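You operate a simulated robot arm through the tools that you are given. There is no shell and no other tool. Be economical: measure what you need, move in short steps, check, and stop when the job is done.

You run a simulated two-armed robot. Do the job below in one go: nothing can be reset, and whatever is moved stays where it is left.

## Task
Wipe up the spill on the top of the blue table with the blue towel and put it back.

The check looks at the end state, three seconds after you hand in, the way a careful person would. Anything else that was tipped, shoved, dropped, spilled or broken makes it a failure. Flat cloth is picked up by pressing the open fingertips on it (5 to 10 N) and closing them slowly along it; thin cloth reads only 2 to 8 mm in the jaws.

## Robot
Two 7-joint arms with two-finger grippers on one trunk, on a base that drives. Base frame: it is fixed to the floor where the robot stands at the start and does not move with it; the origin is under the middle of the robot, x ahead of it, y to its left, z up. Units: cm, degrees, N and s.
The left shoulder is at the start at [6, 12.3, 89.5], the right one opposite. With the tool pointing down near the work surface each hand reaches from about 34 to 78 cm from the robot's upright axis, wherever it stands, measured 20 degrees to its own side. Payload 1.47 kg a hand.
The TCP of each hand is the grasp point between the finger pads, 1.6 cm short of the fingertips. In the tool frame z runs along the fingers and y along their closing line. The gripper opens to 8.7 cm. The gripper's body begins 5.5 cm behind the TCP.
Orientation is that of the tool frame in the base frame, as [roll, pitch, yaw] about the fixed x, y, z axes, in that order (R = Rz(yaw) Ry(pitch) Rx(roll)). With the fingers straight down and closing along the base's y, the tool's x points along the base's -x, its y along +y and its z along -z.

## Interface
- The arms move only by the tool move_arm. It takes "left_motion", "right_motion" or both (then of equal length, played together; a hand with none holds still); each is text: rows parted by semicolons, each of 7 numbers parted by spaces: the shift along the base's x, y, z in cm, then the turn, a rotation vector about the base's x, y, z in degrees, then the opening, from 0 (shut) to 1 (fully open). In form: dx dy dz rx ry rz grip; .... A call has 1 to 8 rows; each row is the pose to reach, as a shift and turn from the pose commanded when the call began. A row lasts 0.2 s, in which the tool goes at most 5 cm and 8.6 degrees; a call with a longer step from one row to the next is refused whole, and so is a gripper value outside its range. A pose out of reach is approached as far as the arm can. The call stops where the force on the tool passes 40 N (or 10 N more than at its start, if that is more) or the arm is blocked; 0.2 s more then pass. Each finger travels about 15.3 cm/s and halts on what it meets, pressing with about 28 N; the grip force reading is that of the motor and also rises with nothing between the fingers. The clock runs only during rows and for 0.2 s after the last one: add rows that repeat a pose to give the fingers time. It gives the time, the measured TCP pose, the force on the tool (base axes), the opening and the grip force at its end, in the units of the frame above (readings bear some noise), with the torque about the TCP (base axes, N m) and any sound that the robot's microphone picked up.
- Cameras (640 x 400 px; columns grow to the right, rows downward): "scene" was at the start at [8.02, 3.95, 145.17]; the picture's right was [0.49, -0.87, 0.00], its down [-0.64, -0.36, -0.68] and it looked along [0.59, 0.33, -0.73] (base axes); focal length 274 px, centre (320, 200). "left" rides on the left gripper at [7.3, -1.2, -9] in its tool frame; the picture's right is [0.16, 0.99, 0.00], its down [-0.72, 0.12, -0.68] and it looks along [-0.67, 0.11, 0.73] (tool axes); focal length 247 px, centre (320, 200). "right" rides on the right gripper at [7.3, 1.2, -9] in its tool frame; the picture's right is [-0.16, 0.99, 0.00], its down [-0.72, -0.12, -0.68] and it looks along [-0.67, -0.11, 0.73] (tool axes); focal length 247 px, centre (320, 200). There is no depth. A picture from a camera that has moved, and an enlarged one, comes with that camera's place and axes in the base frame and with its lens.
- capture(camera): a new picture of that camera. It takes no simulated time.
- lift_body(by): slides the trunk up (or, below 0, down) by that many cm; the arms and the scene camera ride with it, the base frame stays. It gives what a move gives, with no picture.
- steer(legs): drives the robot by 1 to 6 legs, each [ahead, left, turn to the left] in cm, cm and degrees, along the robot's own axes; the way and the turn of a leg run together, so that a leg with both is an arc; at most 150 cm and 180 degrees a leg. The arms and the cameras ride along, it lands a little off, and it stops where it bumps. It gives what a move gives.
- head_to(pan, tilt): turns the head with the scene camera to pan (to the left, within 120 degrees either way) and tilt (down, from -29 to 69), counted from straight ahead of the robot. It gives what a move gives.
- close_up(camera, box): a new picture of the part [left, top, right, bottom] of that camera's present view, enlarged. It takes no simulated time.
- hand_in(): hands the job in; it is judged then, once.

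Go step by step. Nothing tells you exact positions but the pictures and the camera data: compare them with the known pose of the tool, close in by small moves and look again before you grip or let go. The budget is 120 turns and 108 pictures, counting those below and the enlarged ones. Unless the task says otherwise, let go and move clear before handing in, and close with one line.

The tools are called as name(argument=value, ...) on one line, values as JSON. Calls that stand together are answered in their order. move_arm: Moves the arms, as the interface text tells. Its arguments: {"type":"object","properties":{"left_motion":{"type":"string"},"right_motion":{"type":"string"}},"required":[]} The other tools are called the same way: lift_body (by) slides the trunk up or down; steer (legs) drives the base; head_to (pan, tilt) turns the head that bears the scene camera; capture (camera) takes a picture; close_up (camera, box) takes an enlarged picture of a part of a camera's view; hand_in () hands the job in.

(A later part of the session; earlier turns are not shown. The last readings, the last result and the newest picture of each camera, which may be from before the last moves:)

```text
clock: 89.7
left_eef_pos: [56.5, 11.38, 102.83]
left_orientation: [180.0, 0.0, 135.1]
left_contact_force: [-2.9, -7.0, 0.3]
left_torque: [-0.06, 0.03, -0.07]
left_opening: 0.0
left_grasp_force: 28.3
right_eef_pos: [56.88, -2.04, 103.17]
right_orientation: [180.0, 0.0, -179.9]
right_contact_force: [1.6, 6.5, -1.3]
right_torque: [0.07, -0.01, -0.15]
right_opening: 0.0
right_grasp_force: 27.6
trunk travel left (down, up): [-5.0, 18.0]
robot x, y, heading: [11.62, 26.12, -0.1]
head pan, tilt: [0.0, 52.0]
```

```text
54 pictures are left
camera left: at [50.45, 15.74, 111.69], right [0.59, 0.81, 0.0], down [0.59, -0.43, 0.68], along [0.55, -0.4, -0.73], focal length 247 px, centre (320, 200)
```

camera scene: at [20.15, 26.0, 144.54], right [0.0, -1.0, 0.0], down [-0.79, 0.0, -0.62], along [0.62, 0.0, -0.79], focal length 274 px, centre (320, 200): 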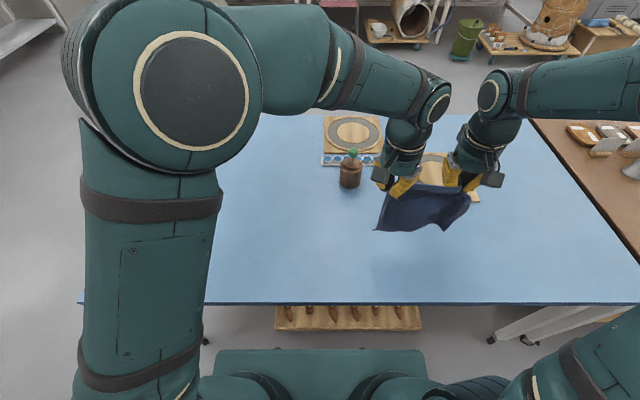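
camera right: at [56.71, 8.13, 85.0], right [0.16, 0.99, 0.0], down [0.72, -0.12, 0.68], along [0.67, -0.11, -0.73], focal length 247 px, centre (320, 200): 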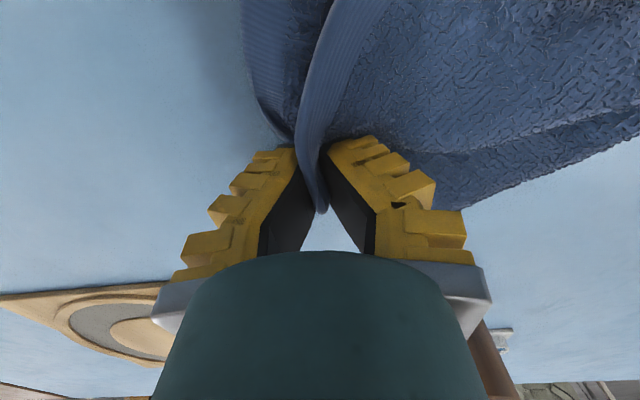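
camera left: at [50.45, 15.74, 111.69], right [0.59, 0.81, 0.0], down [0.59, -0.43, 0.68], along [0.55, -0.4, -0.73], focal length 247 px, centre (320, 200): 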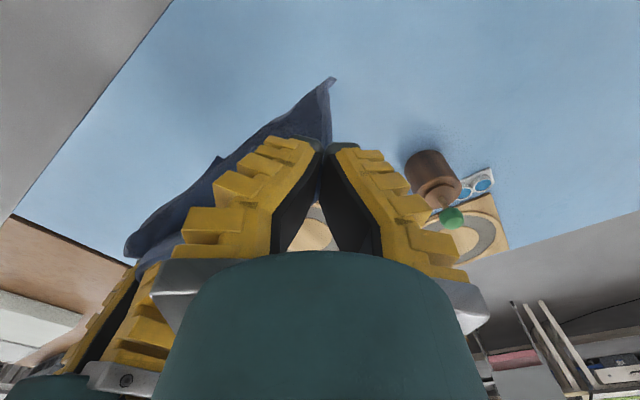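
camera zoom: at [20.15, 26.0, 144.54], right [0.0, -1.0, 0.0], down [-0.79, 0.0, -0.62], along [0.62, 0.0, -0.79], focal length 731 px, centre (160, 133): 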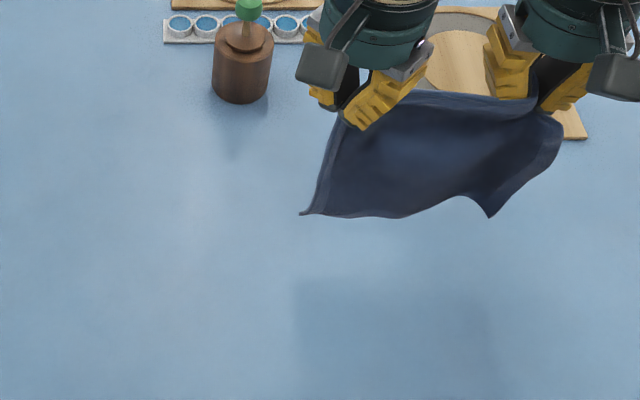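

The towel hangs almost fully open between the hands, with its bottom edge at z≈80. I'll shift both hands together so the bottom edge sits over its old far edge (x≈71, y 5–25).

move_arm(left_motion="0 2 0 0 0 0 0; 1.5 4 0 0 0 0 0; 3 6 0 0 0 0 0; 5 8 0 0 0 0 0; 7 10 0 0 0 0 0; 9 11.5 0 0 0 0 0; 10.5 12.5 0 0 0 0 0; 11.5 13 0 0 0 0 0", right_motion="0 2.2 0 0 0 0 0; 1.5 4.2 0 0 0 0 0; 3 6.2 0 0 0 0 0; 5 8.2 0 0 0 0 0; 7 10.2 0 0 0 0 0; 9 11.7 0 0 0 0 0; 10.5 12.7 0 0 0 0 0; 11.5 13.2 0 0 0 0 0")

move_arm(left_motion="0 0 0 0 0 0 0; 0 0 0 0 0 0 0; 0 0 0 0 0 0 0; 0 0 0 0 0 0 0")

close_up(camera="scene", box=[250, 130, 420, 270])

capture(camera="left")

capture(camera="right")

```text
clock: 91.5
left_eef_pos: [68.34, 24.47, 102.84]
left_orientation: [180.0, 0.0, 135.0]
left_contact_force: [-1.1, -4.7, 0.2]
left_torque: [0.01, 0.0, -0.05]
left_opening: 0.01
left_grasp_force: 27.5
right_eef_pos: [68.57, 11.17, 103.03]
right_orientation: [-180.0, 0.0, -180.0]
right_contact_force: [1.1, 4.6, 0.4]
right_torque: [0.02, -0.02, -0.09]
right_opening: 0.0
right_grasp_force: 27.9
trunk travel left (down, up): [-5.0, 18.0]
robot x, y, heading: [11.77, 25.82, 0.1]
head pan, tilt: [0.0, 52.0]
```

```text
clock: 92.5
left_eef_pos: [68.21, 24.36, 102.78]
left_orientation: [180.0, 0.0, 135.0]
left_contact_force: [-1.3, -4.7, -0.7]
left_torque: [-0.01, -0.02, -0.05]
left_opening: 0.0
left_grasp_force: 28.4
right_eef_pos: [68.59, 11.24, 103.04]
right_orientation: [-180.0, 0.0, -179.9]
right_contact_force: [0.3, 2.9, 0.2]
right_torque: [-0.01, -0.01, -0.1]
right_opening: 0.0
right_grasp_force: 28.3
trunk travel left (down, up): [-5.0, 18.0]
robot x, y, heading: [11.57, 25.95, 0.2]
head pan, tilt: [0.0, 52.0]
```

```text
2.86 times, centred on (335, 200) of scene
camera zoom: at [20.21, 25.97, 144.53], right [0.0, -1.0, 0.0], down [-0.79, 0.0, -0.62], along [0.62, 0.0, -0.79], focal length 784 px, centre (277, 200)
```

zoom: 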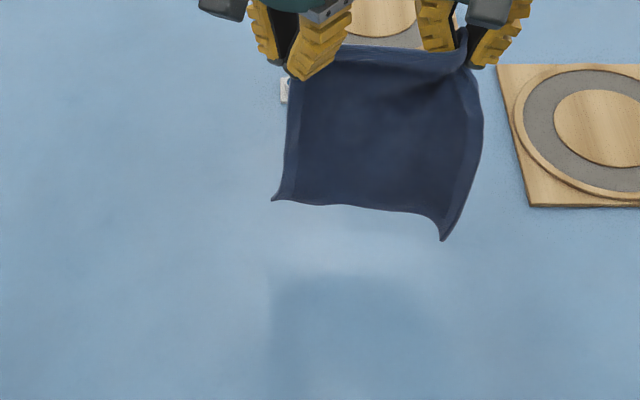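

```text
52 pictures are left
camera left: at [62.07, 28.71, 111.62], right [0.59, 0.81, 0.0], down [0.59, -0.43, 0.68], along [0.55, -0.4, -0.73], focal length 247 px, centre (320, 200)
```

left: 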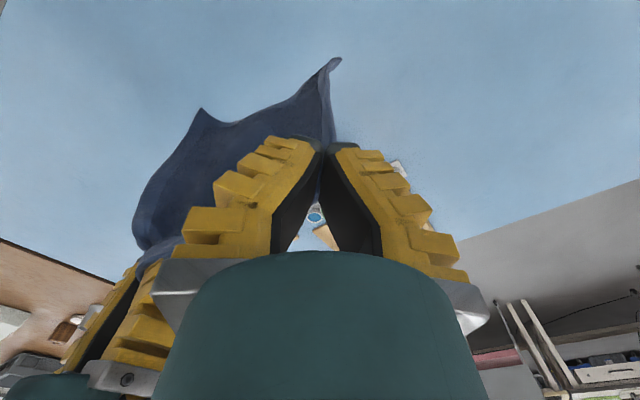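

```text
51 pictures are left
camera right: at [61.24, 12.42, 111.98], right [0.16, 0.99, 0.0], down [0.72, -0.12, 0.68], along [0.67, -0.11, -0.73], focal length 247 px, centre (320, 200)
```

right: 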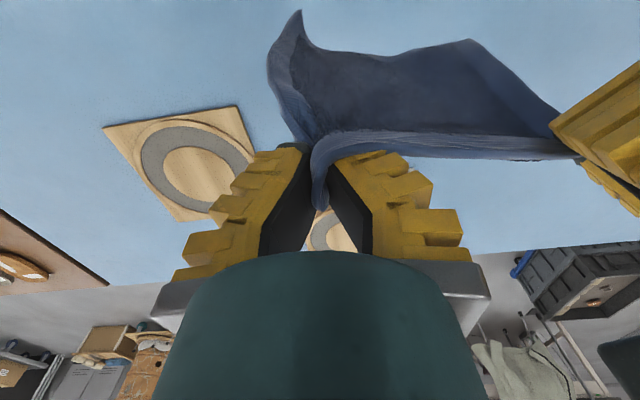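

The towel hangs open as a full sheet. I'll touch the far edge down near x≈71 and draw the hands back toward me while lowering, to lay it flat.

move_arm(left_motion="1.2 -0.7 -2.5 0 0 0 0; 2.5 -1.5 -5.5 0 0 0 0; 0.5 -1.5 -7 0 0 0 0; -3.5 -1.5 -8.5 0 0 0 0; -7.5 -1.5 -10.5 0 0 0 0; -11 -1.5 -13.5 0 0 0 0; -13.5 -1.5 -17 0 0 0 0; -15.5 -1.5 -20.5 0 0 0 0", right_motion="1.2 -0.7 -2.5 0 0 0 0; 2.5 -1.6 -5.5 0 0 0 0; 0.5 -1.6 -7 0 0 0 0; -3.5 -1.6 -8.5 0 0 0 0; -7.5 -1.6 -10.5 0 0 0 0; -11 -1.6 -13.5 0 0 0 0; -13.5 -1.6 -17 0 0 0 0; -15.5 -1.6 -20.5 0 0 0 0")

close_up(camera="scene", box=[260, 170, 440, 300])

capture(camera="right")

```text
clock: 94.3
left_eef_pos: [52.77, 23.04, 82.21]
left_orientation: [-179.9, 0.1, 135.0]
left_contact_force: [-1.8, -9.6, -0.7]
left_torque: [-0.06, 0.0, -0.17]
left_opening: 0.0
left_grasp_force: 27.9
right_eef_pos: [53.06, 9.33, 82.53]
right_orientation: [-180.0, 0.1, 179.9]
right_contact_force: [2.3, 9.2, -0.3]
right_torque: [0.1, -0.01, -0.21]
right_opening: 0.0
right_grasp_force: 27.7
trunk travel left (down, up): [-5.0, 18.0]
robot x, y, heading: [11.85, 26.05, 0.1]
head pan, tilt: [0.0, 52.0]
```

```text
3.08 times, centred on (350, 235) of scene
camera zoom: at [20.26, 25.96, 144.52], right [0.0, -1.0, 0.0], down [-0.79, 0.0, -0.62], along [0.62, 0.0, -0.79], focal length 844 px, centre (228, 92)
```

zoom: 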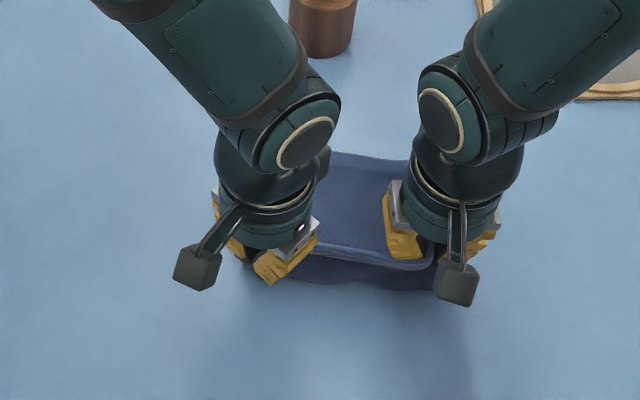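

```text
49 pictures are left
camera right: at [45.74, 10.62, 91.36], right [0.16, 0.99, 0.0], down [0.72, -0.12, 0.68], along [0.67, -0.11, -0.73], focal length 247 px, centre (320, 200)
```

right: 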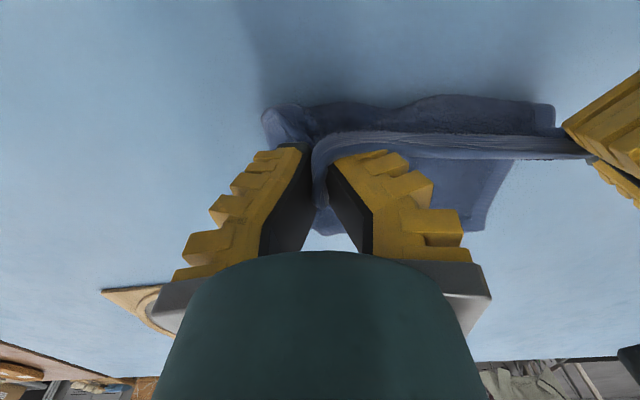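

The bottom edge swung under on the near side (x≈53), so the towel is folded double. I'll lift it to hang again, move back to x≈48, and lay it the other way, drawing the hands away from me.

move_arm(left_motion="0 0 4 0 0 0 0; 0 0 8.5 0 0 0 0; 0 0 13 0 0 0 0; -1 0 17 0 0 0 0; -2.5 0 20.5 0 0 0 0; -4 0 21 0 0 0 0; -4.8 0 21 0 0 0 0; -4.8 0 21 0 0 0 0", right_motion="0 0.1 4 0 0 0 0; 0 0.3 8.5 0 0 0 0; 0 0.3 13 0 0 0 0; -1 0.3 17 0 0 0 0; -2.5 0.3 20.5 0 0 0 0; -4 0.3 21 0 0 0 0; -4.8 0.3 21 0 0 0 0; -4.8 0.3 21 0 0 0 0")

capture(camera="scene")

capture(camera="right")

```text
clock: 96.1
left_eef_pos: [47.75, 22.94, 103.13]
left_orientation: [-180.0, 0.0, 135.0]
left_contact_force: [-0.5, -1.9, -0.3]
left_torque: [0.01, 0.01, -0.1]
left_opening: 0.0
left_grasp_force: 28.0
right_eef_pos: [48.01, 10.01, 103.55]
right_orientation: [-179.9, 0.0, -179.9]
right_contact_force: [1.5, 2.7, 0.1]
right_torque: [0.02, 0.0, -0.03]
right_opening: 0.0
right_grasp_force: 27.6
trunk travel left (down, up): [-5.0, 18.0]
robot x, y, heading: [11.81, 25.4, 0.4]
head pan, tilt: [0.0, 52.0]
```

```text
48 pictures are left
camera scene: at [20.24, 25.96, 144.53], right [0.0, -1.0, 0.0], down [-0.79, 0.0, -0.62], along [0.62, 0.0, -0.79], focal length 274 px, centre (320, 200)
```

scene: 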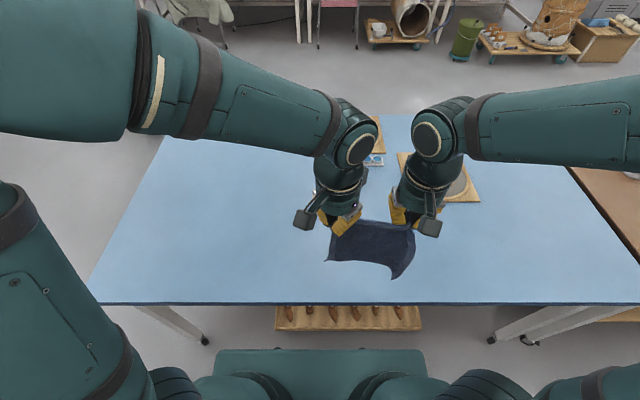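

```text
47 pictures are left
camera right: at [40.8, 11.19, 112.52], right [0.16, 0.99, 0.0], down [0.72, -0.12, 0.68], along [0.67, -0.11, -0.73], focal length 247 px, centre (320, 200)
```

right: 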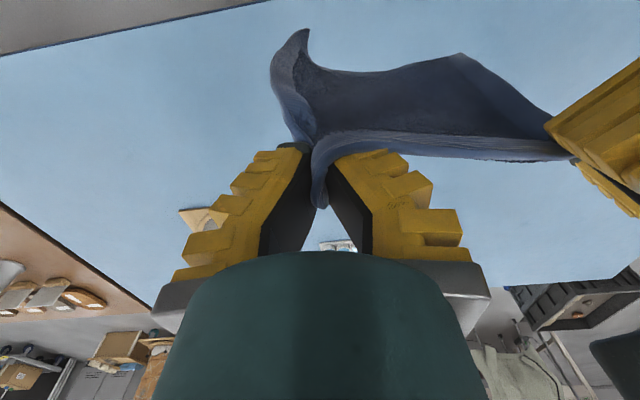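

It hangs cleanly again. Now I'll lower it while moving away, so the bottom edge stays at x≈48 and the sheet lies forward.

move_arm(left_motion="0.5 0 -3 0 0 0 0; 2 0 -6 0 0 0 0; 5 0 -8.5 0 0 0 0; 8.8 0 -10.5 0 0 0 0; 12.5 0 -13 0 0 0 0; 15.5 0 -16 0 0 0 0; 18 0 -19.5 0 0 0 0; 20 0 -22.5 0 0 0 0", right_motion="0.5 0 -3 0 0 0 0; 2 0 -6 0 0 0 0; 5 0 -8.5 0 0 0 0; 8.8 -0.2 -10.5 0 0 0 0; 12.5 -0.2 -13 0 0 0 0; 15.5 -0.2 -16 0 0 0 0; 18 -0.2 -19.5 0 0 0 0; 20 -0.2 -22.5 0 0 0 0")

capture(camera="scene")

close_up(camera="scene", box=[260, 170, 440, 300])

```text
clock: 97.9
left_eef_pos: [67.98, 22.93, 80.52]
left_orientation: [-179.9, 0.0, 135.1]
left_contact_force: [-0.6, -3.2, 0.2]
left_torque: [0.0, -0.01, -0.01]
left_opening: 0.0
left_grasp_force: 28.5
right_eef_pos: [68.2, 9.73, 80.96]
right_orientation: [179.9, 0.0, 180.0]
right_contact_force: [0.6, 2.2, 0.5]
right_torque: [0.03, -0.01, -0.08]
right_opening: 0.0
right_grasp_force: 27.6
trunk travel left (down, up): [-5.0, 18.0]
robot x, y, heading: [11.73, 25.74, -0.2]
head pan, tilt: [0.0, 52.0]
```

```text
46 pictures are left
camera scene: at [20.34, 25.96, 144.52], right [0.0, -1.0, 0.0], down [-0.79, 0.0, -0.61], along [0.61, 0.0, -0.79], focal length 274 px, centre (320, 200)
```

scene: 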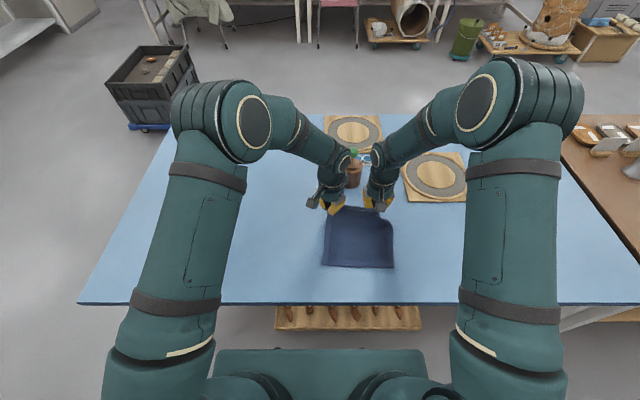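

```text
3.08 times, centred on (350, 235) of scene
camera zoom: at [20.34, 25.96, 144.52], right [0.0, -1.0, 0.0], down [-0.79, 0.0, -0.61], along [0.61, 0.0, -0.79], focal length 844 px, centre (228, 92)
```

zoom: 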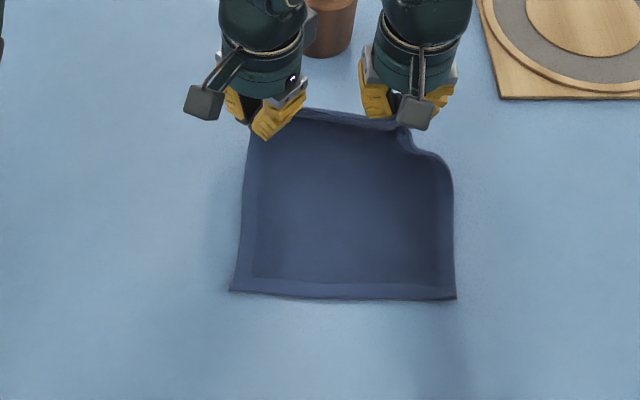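

It lies flat and open, but the near edge is at x≈51.8 instead of 48.2. I'll retrace to hanging, back the base up about 3.7 cm, and repeat the same laying move.

move_arm(left_motion="-2 0 3 0 0 0 0; -4.5 0 6.5 0 0 0 0; -7.5 0 9.5 0 0 0 0; -11.2 0 12 0 0 0 0; -15 0 14 0 0 0 0; -18 0 16.5 0 0 0 0; -19.5 0 19.5 0 0 0 0; -20 0 22.5 0 0 0 0", right_motion="-2 0 3 0 0 0 0; -4.5 0 6.5 0 0 0 0; -7.5 0 9.5 0 0 0 0; -11.2 0 12 0 0 0 0; -15 0 14 0 0 0 0; -18 0 16.5 0 0 0 0; -19.5 0 19.5 0 0 0 0; -20 0.2 22.5 0 0 0 0")

steer(legs=[[-3.7, 0, 0]])

capture(camera="scene")

```text
clock: 99.7
left_eef_pos: [47.87, 23.18, 103.27]
left_orientation: [-179.9, 0.0, 135.0]
left_contact_force: [-2.9, -3.9, -1.1]
left_torque: [0.01, -0.01, -0.1]
left_opening: 0.0
left_grasp_force: 28.3
right_eef_pos: [47.74, 9.91, 103.52]
right_orientation: [-180.0, 0.1, 180.0]
right_contact_force: [1.5, 3.9, -0.8]
right_torque: [0.01, -0.07, -0.11]
right_opening: 0.0
right_grasp_force: 28.3
trunk travel left (down, up): [-5.0, 18.0]
robot x, y, heading: [11.78, 25.96, -0.2]
head pan, tilt: [0.0, 52.0]
```

```text
clock: 100.6
left_eef_pos: [44.13, 23.12, 103.27]
left_orientation: [-180.0, 0.2, 135.0]
left_contact_force: [-2.5, -3.6, 0.2]
left_torque: [-0.03, -0.03, -0.07]
left_opening: 0.01
left_grasp_force: 27.9
right_eef_pos: [43.96, 9.86, 103.63]
right_orientation: [180.0, 0.1, 180.0]
right_contact_force: [0.7, 4.1, -0.4]
right_torque: [0.02, -0.08, -0.12]
right_opening: 0.02
right_grasp_force: 28.6
trunk travel left (down, up): [-5.0, 18.0]
robot x, y, heading: [8.0, 25.94, 0.1]
head pan, tilt: [0.0, 52.0]
```

```text
44 pictures are left
camera scene: at [16.32, 25.97, 144.55], right [0.0, -1.0, 0.0], down [-0.79, 0.0, -0.62], along [0.62, 0.0, -0.79], focal length 274 px, centre (320, 200)
```

scene: 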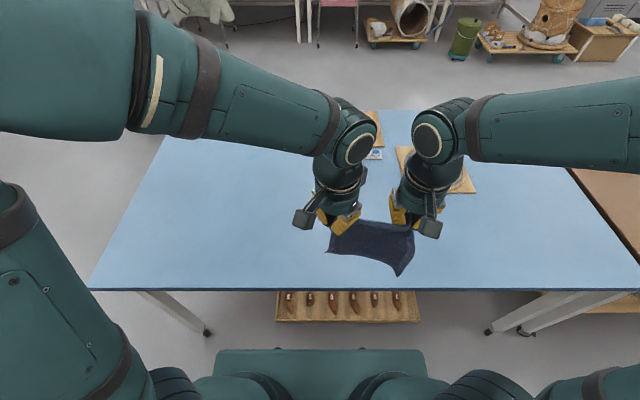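

Hanging well and still over the table. Repeating the laying move, with a 0.6 cm shift to the right.

move_arm(left_motion="0.5 -0.3 -3 0 0 0 0; 2 -0.6 -6 0 0 0 0; 5 -0.6 -8.5 0 0 0 0; 8.8 -0.6 -10.5 0 0 0 0; 12.5 -0.6 -13 0 0 0 0; 15.5 -0.6 -16 0 0 0 0; 18 -0.6 -19.5 0 0 0 0; 20 -0.6 -22.5 0 0 0 0", right_motion="0.5 -0.3 -3 0 0 0 0; 2 -0.6 -6 0 0 0 0; 5 -0.6 -8.5 0 0 0 0; 8.8 -0.8 -10.5 0 0 0 0; 12.5 -0.8 -13 0 0 0 0; 15.5 -0.8 -16 0 0 0 0; 18 -0.8 -19.5 0 0 0 0; 20 -0.8 -22.5 0 0 0 0")

close_up(camera="scene", box=[260, 160, 440, 290])

```text
clock: 102.4
left_eef_pos: [64.3, 22.4, 80.56]
left_orientation: [-179.9, -0.1, 134.9]
left_contact_force: [-0.9, -4.2, 0.6]
left_torque: [-0.02, 0.03, -0.1]
left_opening: 0.0
left_grasp_force: 28.4
right_eef_pos: [64.25, 8.98, 81.09]
right_orientation: [180.0, 0.0, -179.9]
right_contact_force: [1.8, 4.3, -1.2]
right_torque: [0.05, 0.02, -0.11]
right_opening: 0.0
right_grasp_force: 28.4
trunk travel left (down, up): [-5.0, 18.0]
robot x, y, heading: [8.26, 25.81, 0.1]
head pan, tilt: [0.0, 52.0]
```

```text
3.08 times, centred on (350, 225) of scene
camera zoom: at [16.64, 25.96, 144.52], right [0.0, -1.0, 0.0], down [-0.79, 0.0, -0.61], along [0.61, 0.0, -0.79], focal length 844 px, centre (228, 123)
```

zoom: 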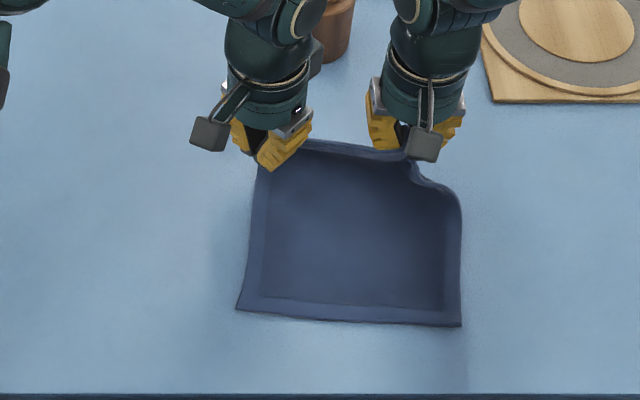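

The near edge is now at x≈48–49.5, y 5.5–25, which matches the original. I'll finish lowering the far side forward to x≈70.

move_arm(left_motion="2 0 -1.8 0 0 0 0; 4 0 -3.2 0 0 0 0; 5.5 0 -4.2 0 0 0 0; 5.5 0 -4.5 0 0 0 0; 5.5 0 -4.5 0 0 0 0", right_motion="2 0 -1.9 0 0 0 0; 4 0 -3.4 0 0 0 0; 5.9 0 -4.5 0 0 0 0; 5.9 0 -4.9 0 0 0 0; 5.9 0 -4.9 0 0 0 0")

close_up(camera="scene", box=[260, 160, 440, 290])

capture(camera="right")

capture(camera="left")

```text
clock: 103.6
left_eef_pos: [69.87, 22.44, 76.1]
left_orientation: [-179.9, 0.1, 135.0]
left_contact_force: [-1.8, -4.7, 1.5]
left_torque: [-0.03, -0.02, -0.07]
left_opening: 0.0
left_grasp_force: 27.6
right_eef_pos: [70.11, 9.13, 76.09]
right_orientation: [180.0, 0.1, 179.9]
right_contact_force: [0.4, 4.9, 3.4]
right_torque: [0.08, 0.02, -0.11]
right_opening: 0.0
right_grasp_force: 27.8
trunk travel left (down, up): [-5.0, 18.0]
robot x, y, heading: [7.71, 26.11, 0.3]
head pan, tilt: [0.0, 52.0]
```

```text
3.08 times, centred on (350, 225) of scene
camera zoom: at [16.45, 25.97, 144.54], right [0.0, -1.0, 0.0], down [-0.79, 0.0, -0.62], along [0.62, 0.0, -0.79], focal length 844 px, centre (228, 123)
```

zoom: 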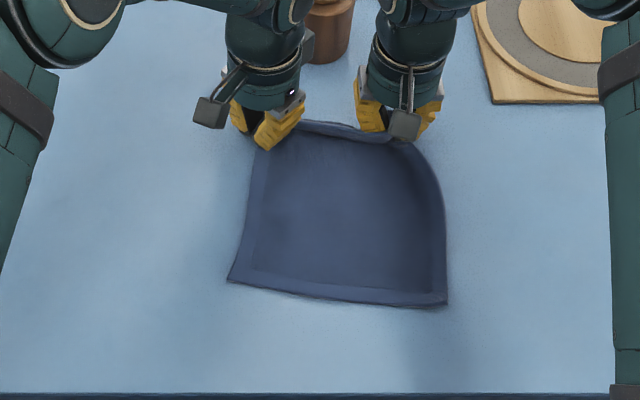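

```text
41 pictures are left
camera right: at [62.79, 10.3, 85.08], right [0.16, 0.99, 0.0], down [0.72, -0.12, 0.68], along [0.67, -0.11, -0.73], focal length 247 px, centre (320, 200)
```

right: 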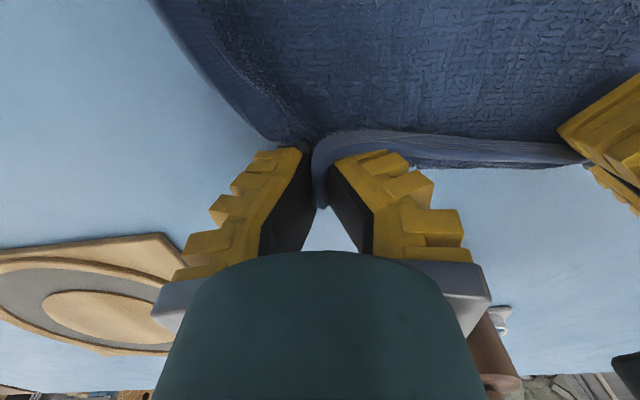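

```text
40 pictures are left
camera left: at [63.71, 26.77, 85.05], right [0.59, 0.81, 0.0], down [0.59, -0.43, 0.68], along [0.55, -0.4, -0.73], focal length 247 px, centre (320, 200)
```

left: 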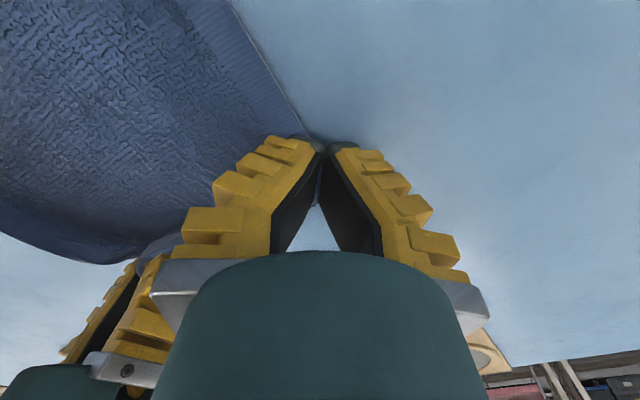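

Laying it dragged the near edge forward to x≈50–53. I'll release both corners gently, back off, and see how it lies.

move_arm(left_motion="0 0 0 0 0 0 0.12; 0 0 0 0 0 0 0.3; 0 0 0.3 0 0 0 0.35; 0 0 2 0 0 0 0.35; 0 0 6 0 0 0 0.35; -2 3 10 0 0 0 0.35; -4 6 13 0 0 0 0.35; -6 10 15 0 0 0 0.35", right_motion="0 0 0 0 0 0 0.12; 0 0 0 0 0 0 0.3; 0 0 0.3 0 0 0 0.35; 0 0 2 0 0 0 0.35; 0 0 6 0 0 0 0.35; -2 -3 10 0 0 0 0.35; -4 -6 13 0 0 0 0.35; -6 -10 15 0 0 0 0.35")

move_arm(left_motion="-2 4 1 0 0 5 0.35; -4 8 1 0 0 11 0.35; -6 12 1 0 0 17 0.35; -8 16 1 0 0 22 0.35; -8 19 1 0 0 28 0.35; -8 19 1 0 0 34 0.35; -8 19 1 0 0 40 0.35; -8 19 1 0 0 45 0.35", right_motion="-2 -3.5 1 0 0 0 0.35; -4 -7 1 0 0 0 0.35; -6 -10.5 1 0 0 0 0.35; -8 -14 1 0 0 0 0.35; -8 -14 1 0 0 0 0.35; -8 -14 1 0 0 0 0.35; -8 -14 1 0 0 0 0.35; -8 -14 1 0 0 0 0.35")

capture(camera="scene")

close_up(camera="scene", box=[290, 160, 420, 280])

```text
refused: row 6 steps farther than a row can; nothing moved
```

```text
clock: 105.4
left_eef_pos: [61.79, 41.51, 77.28]
left_orientation: [180.0, 0.0, -179.9]
left_contact_force: [0.3, 0.2, -0.4]
left_torque: [-0.01, 0.02, -0.02]
left_opening: 3.66
left_grasp_force: 4.5
right_eef_pos: [62.1, -4.86, 76.9]
right_orientation: [-180.0, -0.1, 180.0]
right_contact_force: [-0.4, 0.1, 0.2]
right_torque: [0.0, 0.04, 0.0]
right_opening: 3.65
right_grasp_force: 4.4
trunk travel left (down, up): [-5.0, 18.0]
robot x, y, heading: [7.94, 25.67, 0.1]
head pan, tilt: [0.0, 52.0]
```

```text
39 pictures are left
camera scene: at [16.52, 25.96, 144.53], right [0.0, -1.0, 0.0], down [-0.79, 0.0, -0.62], along [0.62, 0.0, -0.79], focal length 274 px, centre (320, 200)
```

scene: 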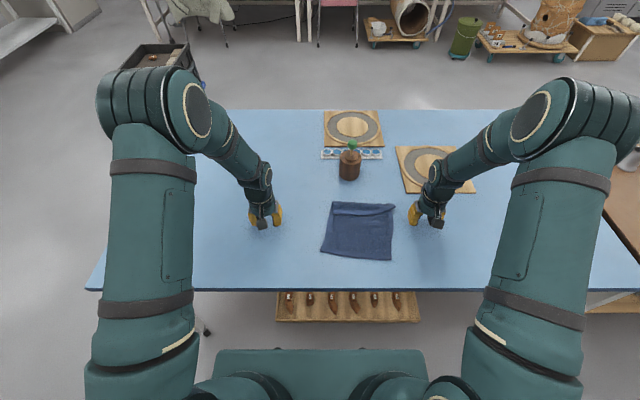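

```text
3.33 times, centred on (355, 220) of scene
camera zoom: at [16.52, 25.96, 144.53], right [0.0, -1.0, 0.0], down [-0.79, 0.0, -0.62], along [0.62, 0.0, -0.79], focal length 914 px, centre (203, 133)
```

zoom: 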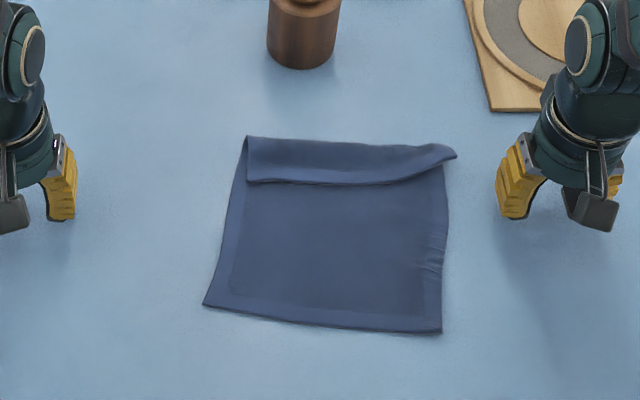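

The hands slid free cleanly despite the refused first sequence. The towel is now flat except for a 5 cm flap folded back along its far edge, and it lies about 3.5 cm too far forward. I'll press closed fingertips on the near hem with both hands to pull it back.

move_arm(left_motion="0 0 4.8 0 0 0 0; -2 -4 4.8 0 0 0 0; -4 -8 4.8 0 0 0 0; -5.5 -12 4.8 0 0 0 0; -6.8 -16 4.8 0 0 0 0; -6.8 -19 4.8 0 0 0 0; -6.8 -19 2 0 0 0 0; -6.8 -19 0 0 0 0 0", right_motion="0 0 4.8 0 0 0 0; -3 2.5 4.8 0 0 0 0; -6 5 4.8 0 0 0 0; -9 8 4.8 0 0 0 0; -9.6 11 4.8 0 0 0 0; -9.6 13.9 4.8 0 0 0 0; -9.6 13.9 2 0 0 0 0; -9.6 13.9 0.4 0 0 0 0")

close_up(camera="scene", box=[290, 160, 420, 280])

capture(camera="left")

capture(camera="right")

```text
clock: 107.2
left_eef_pos: [54.9, 22.65, 77.16]
left_orientation: [-180.0, 0.0, -180.0]
left_contact_force: [0.2, 0.1, -0.6]
left_torque: [-0.04, -0.01, 0.0]
left_opening: 0.0
left_grasp_force: 28.5
right_eef_pos: [52.59, 9.15, 77.42]
right_orientation: [180.0, -0.1, -180.0]
right_contact_force: [0.6, 0.1, -1.1]
right_torque: [-0.02, 0.0, -0.04]
right_opening: 0.0
right_grasp_force: 28.1
trunk travel left (down, up): [-5.0, 18.0]
robot x, y, heading: [7.54, 25.7, -0.2]
head pan, tilt: [0.0, 52.0]
```

```text
3.33 times, centred on (355, 220) of scene
camera zoom: at [16.54, 25.96, 144.53], right [0.0, -1.0, 0.0], down [-0.79, 0.0, -0.62], along [0.62, 0.0, -0.79], focal length 914 px, centre (203, 133)
```

zoom: 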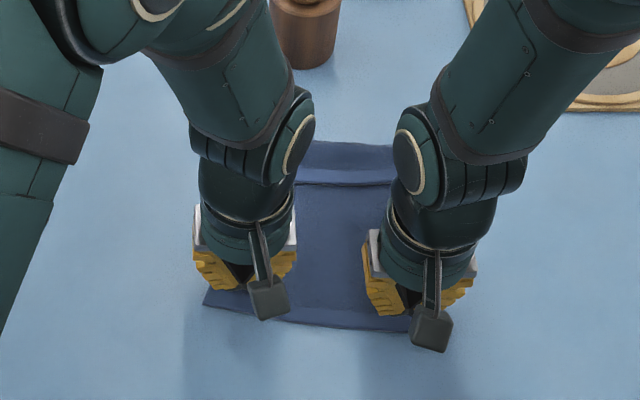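

```text
36 pictures are left
camera left: at [47.46, 21.42, 86.03], right [-0.16, 0.99, 0.0], down [0.72, 0.12, 0.68], along [0.67, 0.11, -0.73], focal length 247 px, centre (320, 200)
```

left: 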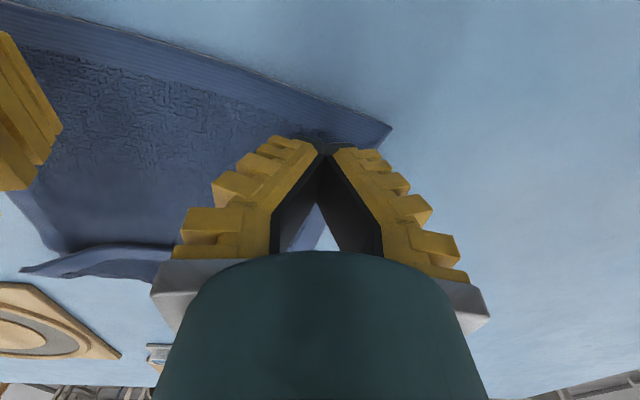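

```text
35 pictures are left
camera right: at [45.22, 10.36, 86.28], right [0.16, 0.99, 0.0], down [0.72, -0.12, 0.68], along [0.67, -0.11, -0.73], focal length 247 px, centre (320, 200)
```

right: 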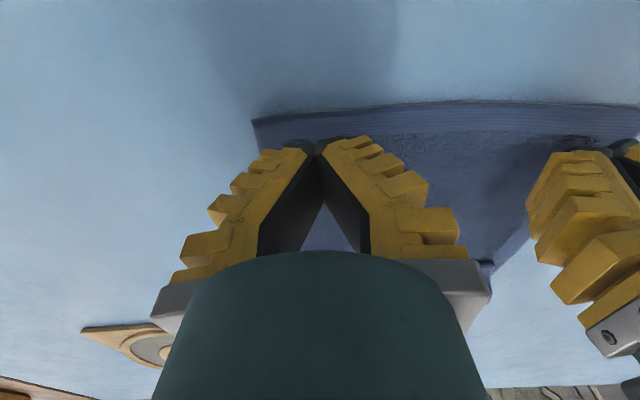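

Both fingertips are above the near hem. Lowering to light contact.

move_arm(left_motion="0 0 -0.7 0 0 0 0; 0 0 -1.2 0 0 0 0; 0 0 -1.4 0 0 0 0; 0 0 -1.4 0 0 0 0", right_motion="0 0 -0.9 0 0 0 0; 0 0 -1.4 0 0 0 0; 0 0 -1.6 0 0 0 0; 0 0 -1.6 0 0 0 0")

```text
clock: 108.2
left_eef_pos: [54.84, 22.65, 75.82]
left_orientation: [-180.0, -0.1, 180.0]
left_contact_force: [0.2, 0.5, 1.2]
left_torque: [0.02, 0.0, -0.03]
left_opening: 0.01
left_grasp_force: 27.0
right_eef_pos: [52.63, 9.02, 75.94]
right_orientation: [-179.9, 0.0, 180.0]
right_contact_force: [-0.4, -0.1, 0.1]
right_torque: [-0.01, 0.03, -0.02]
right_opening: 0.0
right_grasp_force: 28.0
trunk travel left (down, up): [-5.0, 18.0]
robot x, y, heading: [8.04, 26.05, -0.0]
head pan, tilt: [0.0, 52.0]
```

move_arm(left_motion="0 0 -0.15 0 0 0 0; 0 0 -0.25 0 0 0 0; 0 0 -0.25 0 0 0 0", right_motion="0 0 -0.25 0 0 0 0; 0 0 -0.4 0 0 0 0; 0 0 -0.4 0 0 0 0")

```text
clock: 109.0
left_eef_pos: [54.89, 22.63, 75.59]
left_orientation: [-179.8, 0.1, -180.0]
left_contact_force: [-0.3, 0.0, 15.3]
left_torque: [0.01, 0.03, -0.01]
left_opening: 0.0
left_grasp_force: 27.2
right_eef_pos: [52.6, 8.92, 75.72]
right_orientation: [180.0, 0.2, 180.0]
right_contact_force: [0.8, 1.3, 12.3]
right_torque: [0.03, 0.04, 0.03]
right_opening: 0.0
right_grasp_force: 27.8
trunk travel left (down, up): [-5.0, 18.0]
robot x, y, heading: [7.96, 25.95, 0.3]
head pan, tilt: [0.0, 52.0]
```

Contact is about 12–15 N on each side. I'll pull slowly, left 4.3 cm and right 2.3 cm, to straighten and shift the towel back.

move_arm(left_motion="-0.8 -0.1 0 0 0 0 0; -1.6 -0.2 0 0 0 0 0; -2.4 -0.3 0 0 0 0 0; -3.2 -0.4 0 0 0 0 0; -4.0 -0.5 0 0 0 0 0; -4.3 -0.5 0 0 0 0 0; -4.3 -0.5 0 0 0 0 0", right_motion="-0.4 -0.1 0 0 0 0 0; -0.9 -0.2 0 0 0 0 0; -1.3 -0.3 0 0 0 0 0; -1.8 -0.4 0 0 0 0 0; -2.2 -0.5 0 0 0 0 0; -2.4 -0.5 0 0 0 0 0; -2.4 -0.5 0 0 0 0 0")

close_up(camera="scene", box=[290, 160, 420, 280])

capture(camera="right")

```text
clock: 110.6
left_eef_pos: [50.7, 22.02, 75.67]
left_orientation: [-179.9, 0.0, 179.9]
left_contact_force: [6.0, 0.2, 25.7]
left_torque: [0.05, -0.07, -0.01]
left_opening: 0.0
left_grasp_force: 28.1
right_eef_pos: [50.1, 8.54, 75.56]
right_orientation: [-180.0, 0.1, 180.0]
right_contact_force: [7.0, 1.0, 16.4]
right_torque: [0.01, -0.06, -0.02]
right_opening: 0.0
right_grasp_force: 28.0
trunk travel left (down, up): [-5.0, 18.0]
robot x, y, heading: [7.82, 26.25, 0.0]
head pan, tilt: [0.0, 52.0]
```

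```text
3.33 times, centred on (355, 220) of scene
camera zoom: at [16.38, 26.03, 144.55], right [0.0, -1.0, 0.0], down [-0.79, 0.0, -0.62], along [0.62, 0.0, -0.79], focal length 914 px, centre (203, 133)
```

zoom: 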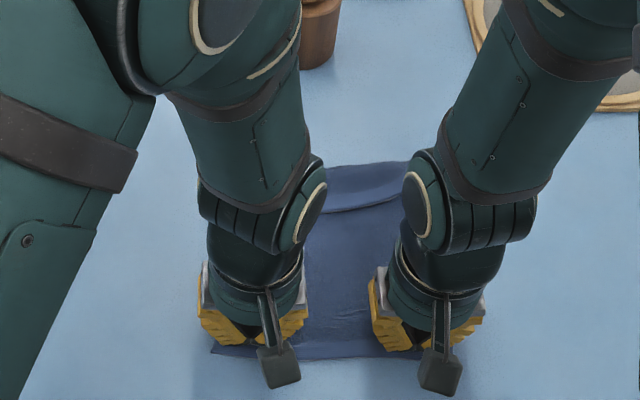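

```text
33 pictures are left
camera right: at [42.81, 9.78, 84.51], right [0.16, 0.99, 0.0], down [0.72, -0.12, 0.68], along [0.67, -0.11, -0.73], focal length 247 px, centre (320, 200)
```

right: 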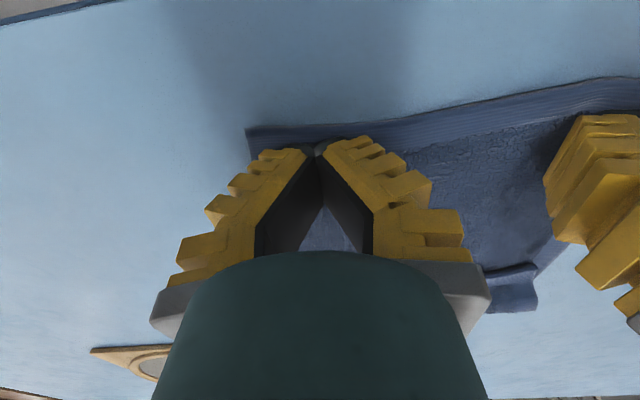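

The press-drag works. I'll lift straight up and move aside to look.

move_arm(left_motion="0 0 3 0 0 0 0; 0 0 7 0 0 0 0; 0 3 10 0 0 0 0; 0 7 12 0 0 0 0; 0 11 13 0 0 0 0; 0 15 13 0 0 0 0; 0 19 13 0 0 0 0; 0 23 13 0 0 0 0", right_motion="0 0 3 0 0 0 0; 0 0 7 0 0 0 0; 0 -3 10 0 0 0 0; 0 -7 12 0 0 0 0; 0 -11 13 0 0 0 0; 0 -15 13 0 0 0 0; 0 -19 13 0 0 0 0; 0 -19 13 0 0 0 0")

close_up(camera="scene", box=[290, 160, 420, 280])

```text
clock: 112.4
left_eef_pos: [50.71, 45.19, 88.56]
left_orientation: [-179.9, -0.1, -179.9]
left_contact_force: [-0.3, 0.3, -0.6]
left_torque: [0.0, 0.01, 0.03]
left_opening: 0.03
left_grasp_force: 28.3
right_eef_pos: [49.85, -10.51, 88.79]
right_orientation: [-180.0, 0.0, 180.0]
right_contact_force: [-0.1, 0.8, -0.1]
right_torque: [0.01, 0.0, 0.01]
right_opening: 0.0
right_grasp_force: 27.6
trunk travel left (down, up): [-5.0, 18.0]
robot x, y, heading: [7.69, 26.05, -0.0]
head pan, tilt: [0.0, 52.0]
```

```text
3.33 times, centred on (355, 220) of scene
camera zoom: at [16.51, 26.09, 144.53], right [0.0, -1.0, 0.0], down [-0.79, 0.0, -0.62], along [0.62, 0.0, -0.79], focal length 914 px, centre (203, 133)
```

zoom: 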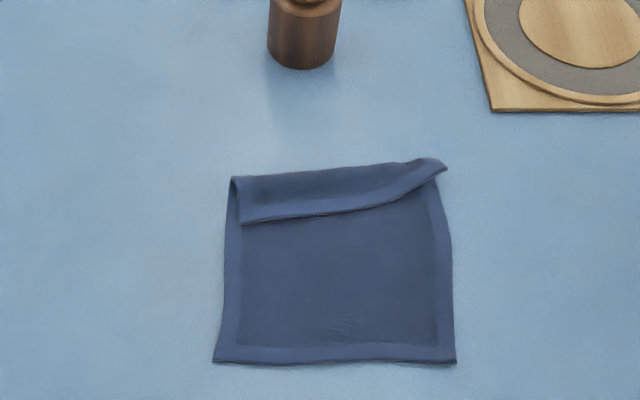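

The near edge now matches the original (x≈47.8, y 5.7–25.3). Only the 5 cm flap on the far side is left, so I'll pinch its free edge with both hands near y=21 and y=9 and turn it back.

move_arm(left_motion="2.03 -4.03 -0.3 0 0 0 0.3; 4.07 -8.07 -0.6 0 0 0 0.3; 6.1 -12.1 -0.9 0 0 0 0.3; 8.1 -16.1 -1.2 0 0 0 0.3; 10.2 -20.2 -1.5 0 0 0 0.3; 12.2 -24.2 -1.8 0 0 0 0.3; 12.2 -24.2 -6 0 0 0 0.3; 12.2 -24.2 -9.8 0 0 0 0.3", right_motion="2.55 3.25 -0.3 0 0 0 0.3; 5.1 6.5 -0.6 0 0 0 0.3; 7.6 9.7 -0.9 0 0 0 0.3; 10.2 13 -1.2 0 0 0 0.3; 12.7 16.2 -1.5 0 0 0 0.3; 15.3 19.5 -1.8 0 0 0 0.3; 15.3 19.5 -6 0 0 0 0.3; 15.3 19.5 -9.8 0 0 0 0.3")

capture(camera="left")

capture(camera="right")

```text
clock: 114.2
left_eef_pos: [62.88, 21.17, 78.76]
left_orientation: [-180.0, 0.0, -180.0]
left_contact_force: [-0.3, -0.3, -0.7]
left_torque: [0.01, 0.01, 0.0]
left_opening: 3.27
left_grasp_force: 4.6
right_eef_pos: [65.53, 9.21, 78.98]
right_orientation: [-180.0, 0.0, 179.9]
right_contact_force: [0.3, 0.3, -0.2]
right_torque: [0.04, 0.0, -0.01]
right_opening: 3.21
right_grasp_force: 4.2
trunk travel left (down, up): [-5.0, 18.0]
robot x, y, heading: [7.88, 25.86, -0.1]
head pan, tilt: [0.0, 52.0]
```

```text
31 pictures are left
camera left: at [55.33, 19.89, 87.6], right [-0.16, 0.99, 0.0], down [0.72, 0.12, 0.68], along [0.67, 0.11, -0.73], focal length 247 px, centre (320, 200)
```

left: 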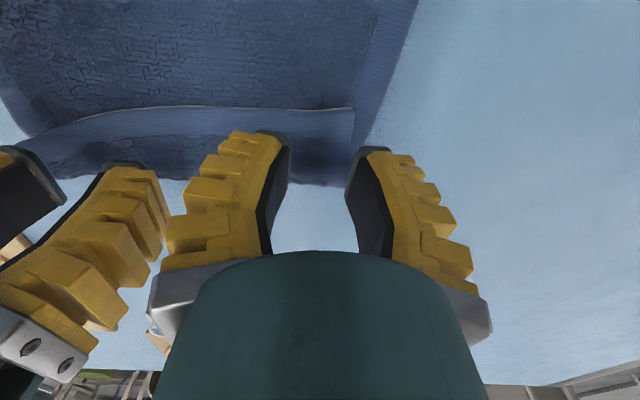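

```text
30 pictures are left
camera right: at [58.22, 10.36, 87.78], right [0.16, 0.99, 0.0], down [0.72, -0.12, 0.68], along [0.67, -0.11, -0.73], focal length 247 px, centre (320, 200)
```

right: 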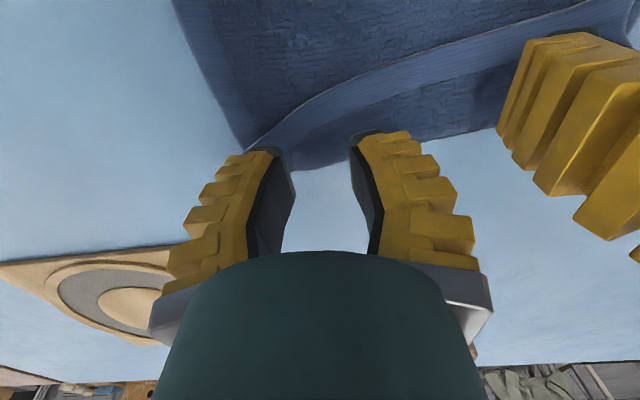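

I'll adjust left 1.6 cm inward and right slightly back, then lower to contact.

move_arm(left_motion="-0.3 -1.5 0 0 0 0 0.3; -0.3 -1.5 -1.2 0 0 0 0.3; -0.3 -1.5 -2 0 0 0 0.3; -0.3 -1.5 -2.5 0 0 0 0.3; -0.3 -1.5 -2.5 0 0 0 0.3", right_motion="-0.8 -0.9 0 0 0 0 0.3; -0.8 -0.9 -1.2 0 0 0 0.3; -0.8 -0.9 -2 0 0 0 0.3; -0.8 -0.9 -2.6 0 0 0 0.3; -0.8 -0.9 -2.6 0 0 0 0.3")

```text
clock: 115.4
left_eef_pos: [62.62, 19.51, 76.41]
left_orientation: [179.9, 0.0, 180.0]
left_contact_force: [0.5, 0.2, 1.1]
left_torque: [0.0, 0.03, 0.0]
left_opening: 2.7
left_grasp_force: 6.9
right_eef_pos: [64.64, 8.19, 76.29]
right_orientation: [180.0, 0.1, 180.0]
right_contact_force: [0.0, 0.0, 3.8]
right_torque: [0.06, 0.0, -0.02]
right_opening: 2.72
right_grasp_force: 6.7
trunk travel left (down, up): [-5.0, 18.0]
robot x, y, heading: [7.78, 25.63, 0.5]
head pan, tilt: [0.0, 52.0]
```

move_arm(left_motion="0 0 -0.3 0 0 0 0.3; 0 0 -0.3 0 0 0 0.25; 0 0 -0.3 0 0 0 0.2; 0 0 -0.3 0 0 0 0.15; 0 0 -0.3 0 0 0 0.1; 0 0 -0.3 0 0 0 0.05; 0 0 -0.3 0 0 0 0; 0 0 -0.3 0 0 0 0", right_motion="0 0 -0.15 0 0 0 0.3; 0 0 -0.15 0 0 0 0.25; 0 0 -0.15 0 0 0 0.2; 0 0 -0.15 0 0 0 0.15; 0 0 -0.15 0 0 0 0.1; 0 0 -0.15 0 0 0 0.05; 0 0 -0.15 0 0 0 0; 0 0 -0.15 0 0 0 0")

move_arm(left_motion="0 0 1.5 0 0 0 0; 0.5 0 3 0 0 0 0; 0.5 0 3 0 0 0 0", right_motion="0 0 1.5 0 0 0 0; 0.5 0 3 0 0 0 0; 0.5 0 3 0 0 0 0")

capture(camera="left")

capture(camera="right")

```text
clock: 117.2
left_eef_pos: [62.65, 19.47, 76.08]
left_orientation: [180.0, 0.1, 180.0]
left_contact_force: [1.0, -1.6, 5.8]
left_torque: [-0.03, 0.01, -0.02]
left_opening: 0.01
left_grasp_force: 27.4
right_eef_pos: [64.6, 8.03, 76.08]
right_orientation: [-180.0, 0.1, 180.0]
right_contact_force: [-0.4, 1.1, 8.3]
right_torque: [0.04, -0.04, 0.01]
right_opening: 0.01
right_grasp_force: 27.5
trunk travel left (down, up): [-5.0, 18.0]
robot x, y, heading: [7.68, 26.09, 0.2]
head pan, tilt: [0.0, 52.0]
```

```text
clock: 118.0
left_eef_pos: [63.0, 19.44, 79.04]
left_orientation: [179.9, 0.1, 180.0]
left_contact_force: [0.6, -0.5, -0.2]
left_torque: [0.01, -0.01, -0.01]
left_opening: 0.0
left_grasp_force: 27.7
right_eef_pos: [65.06, 8.13, 78.83]
right_orientation: [-180.0, 0.0, -179.9]
right_contact_force: [-1.3, 1.4, -0.3]
right_torque: [0.01, 0.01, 0.03]
right_opening: 0.0
right_grasp_force: 30.0
trunk travel left (down, up): [-5.0, 18.0]
robot x, y, heading: [8.22, 26.08, 0.0]
head pan, tilt: [0.0, 52.0]
```

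```text
29 pictures are left
camera left: at [55.57, 18.25, 87.91], right [-0.16, 0.99, 0.0], down [0.72, 0.12, 0.68], along [0.67, 0.11, -0.73], focal length 247 px, centre (320, 200)
```

left: 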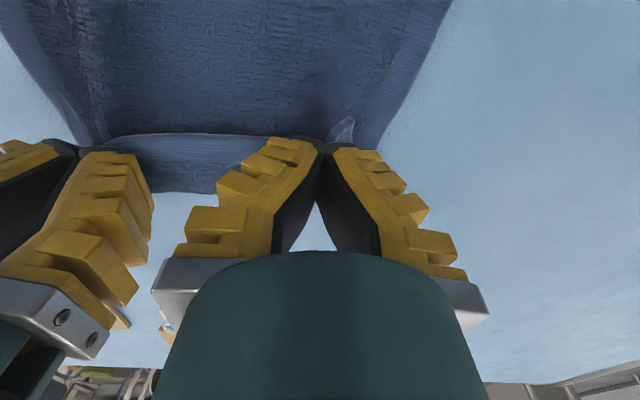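

```text
28 pictures are left
camera right: at [57.88, 9.31, 87.83], right [0.16, 0.99, 0.0], down [0.72, -0.12, 0.68], along [0.67, -0.11, -0.73], focal length 247 px, centre (320, 200)
```

right: 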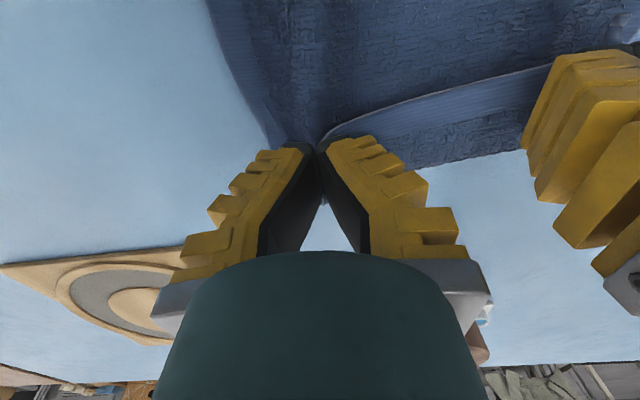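

Left seems to hold the flap, and right holds something too. I'll raise a bit more and move forward to check which layers came up.

move_arm(left_motion="1 0 2 0 0 0 0; 2.5 0 3 0 0 0 0; 2.5 0 3 0 0 0 0", right_motion="1 0 2 0 0 0 0; 2 0 3 0 0 0 0; 2 0 3 0 0 0 0")

capture(camera="left")

close_up(camera="scene", box=[290, 160, 420, 280])

capture(camera="right")

```text
clock: 118.8
left_eef_pos: [65.58, 19.35, 82.04]
left_orientation: [180.0, 0.0, -180.0]
left_contact_force: [-0.1, 0.2, -0.5]
left_torque: [-0.03, -0.02, 0.0]
left_opening: 0.01
left_grasp_force: 27.6
right_eef_pos: [67.12, 7.94, 81.98]
right_orientation: [180.0, 0.0, -180.0]
right_contact_force: [-0.1, -0.4, -1.1]
right_torque: [-0.01, 0.0, 0.03]
right_opening: 0.0
right_grasp_force: 30.5
trunk travel left (down, up): [-5.0, 18.0]
robot x, y, heading: [8.11, 26.04, 0.2]
head pan, tilt: [0.0, 52.0]
```

```text
27 pictures are left
camera left: at [58.13, 18.15, 90.88], right [-0.16, 0.99, 0.0], down [0.72, 0.12, 0.68], along [0.67, 0.11, -0.73], focal length 247 px, centre (320, 200)
```

left: 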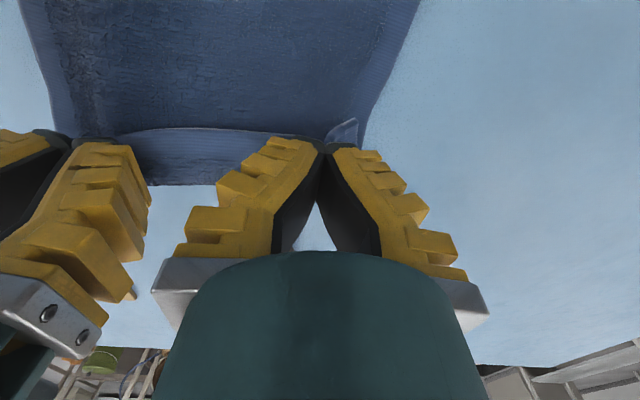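

```text
3.33 times, centred on (355, 220) of scene
camera zoom: at [16.5, 25.97, 144.53], right [0.0, -1.0, 0.0], down [-0.79, 0.0, -0.62], along [0.62, 0.0, -0.79], focal length 914 px, centre (203, 133)
```

zoom: 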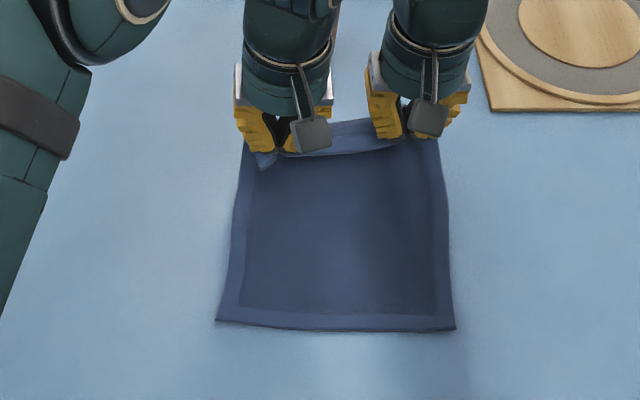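

```text
25 pictures are left
camera right: at [59.88, 9.23, 90.92], right [0.16, 0.99, 0.0], down [0.72, -0.12, 0.68], along [0.67, -0.11, -0.73], focal length 247 px, centre (320, 200)
```

right: 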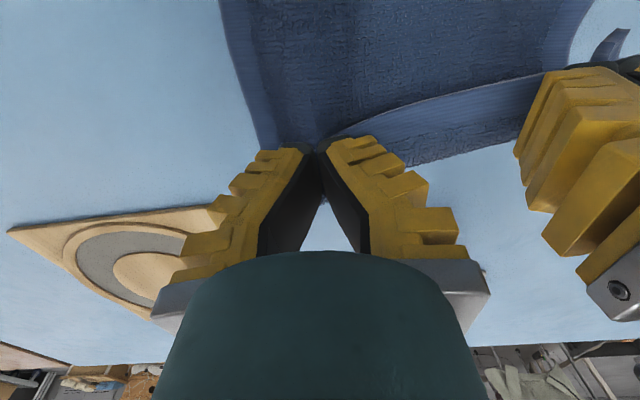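

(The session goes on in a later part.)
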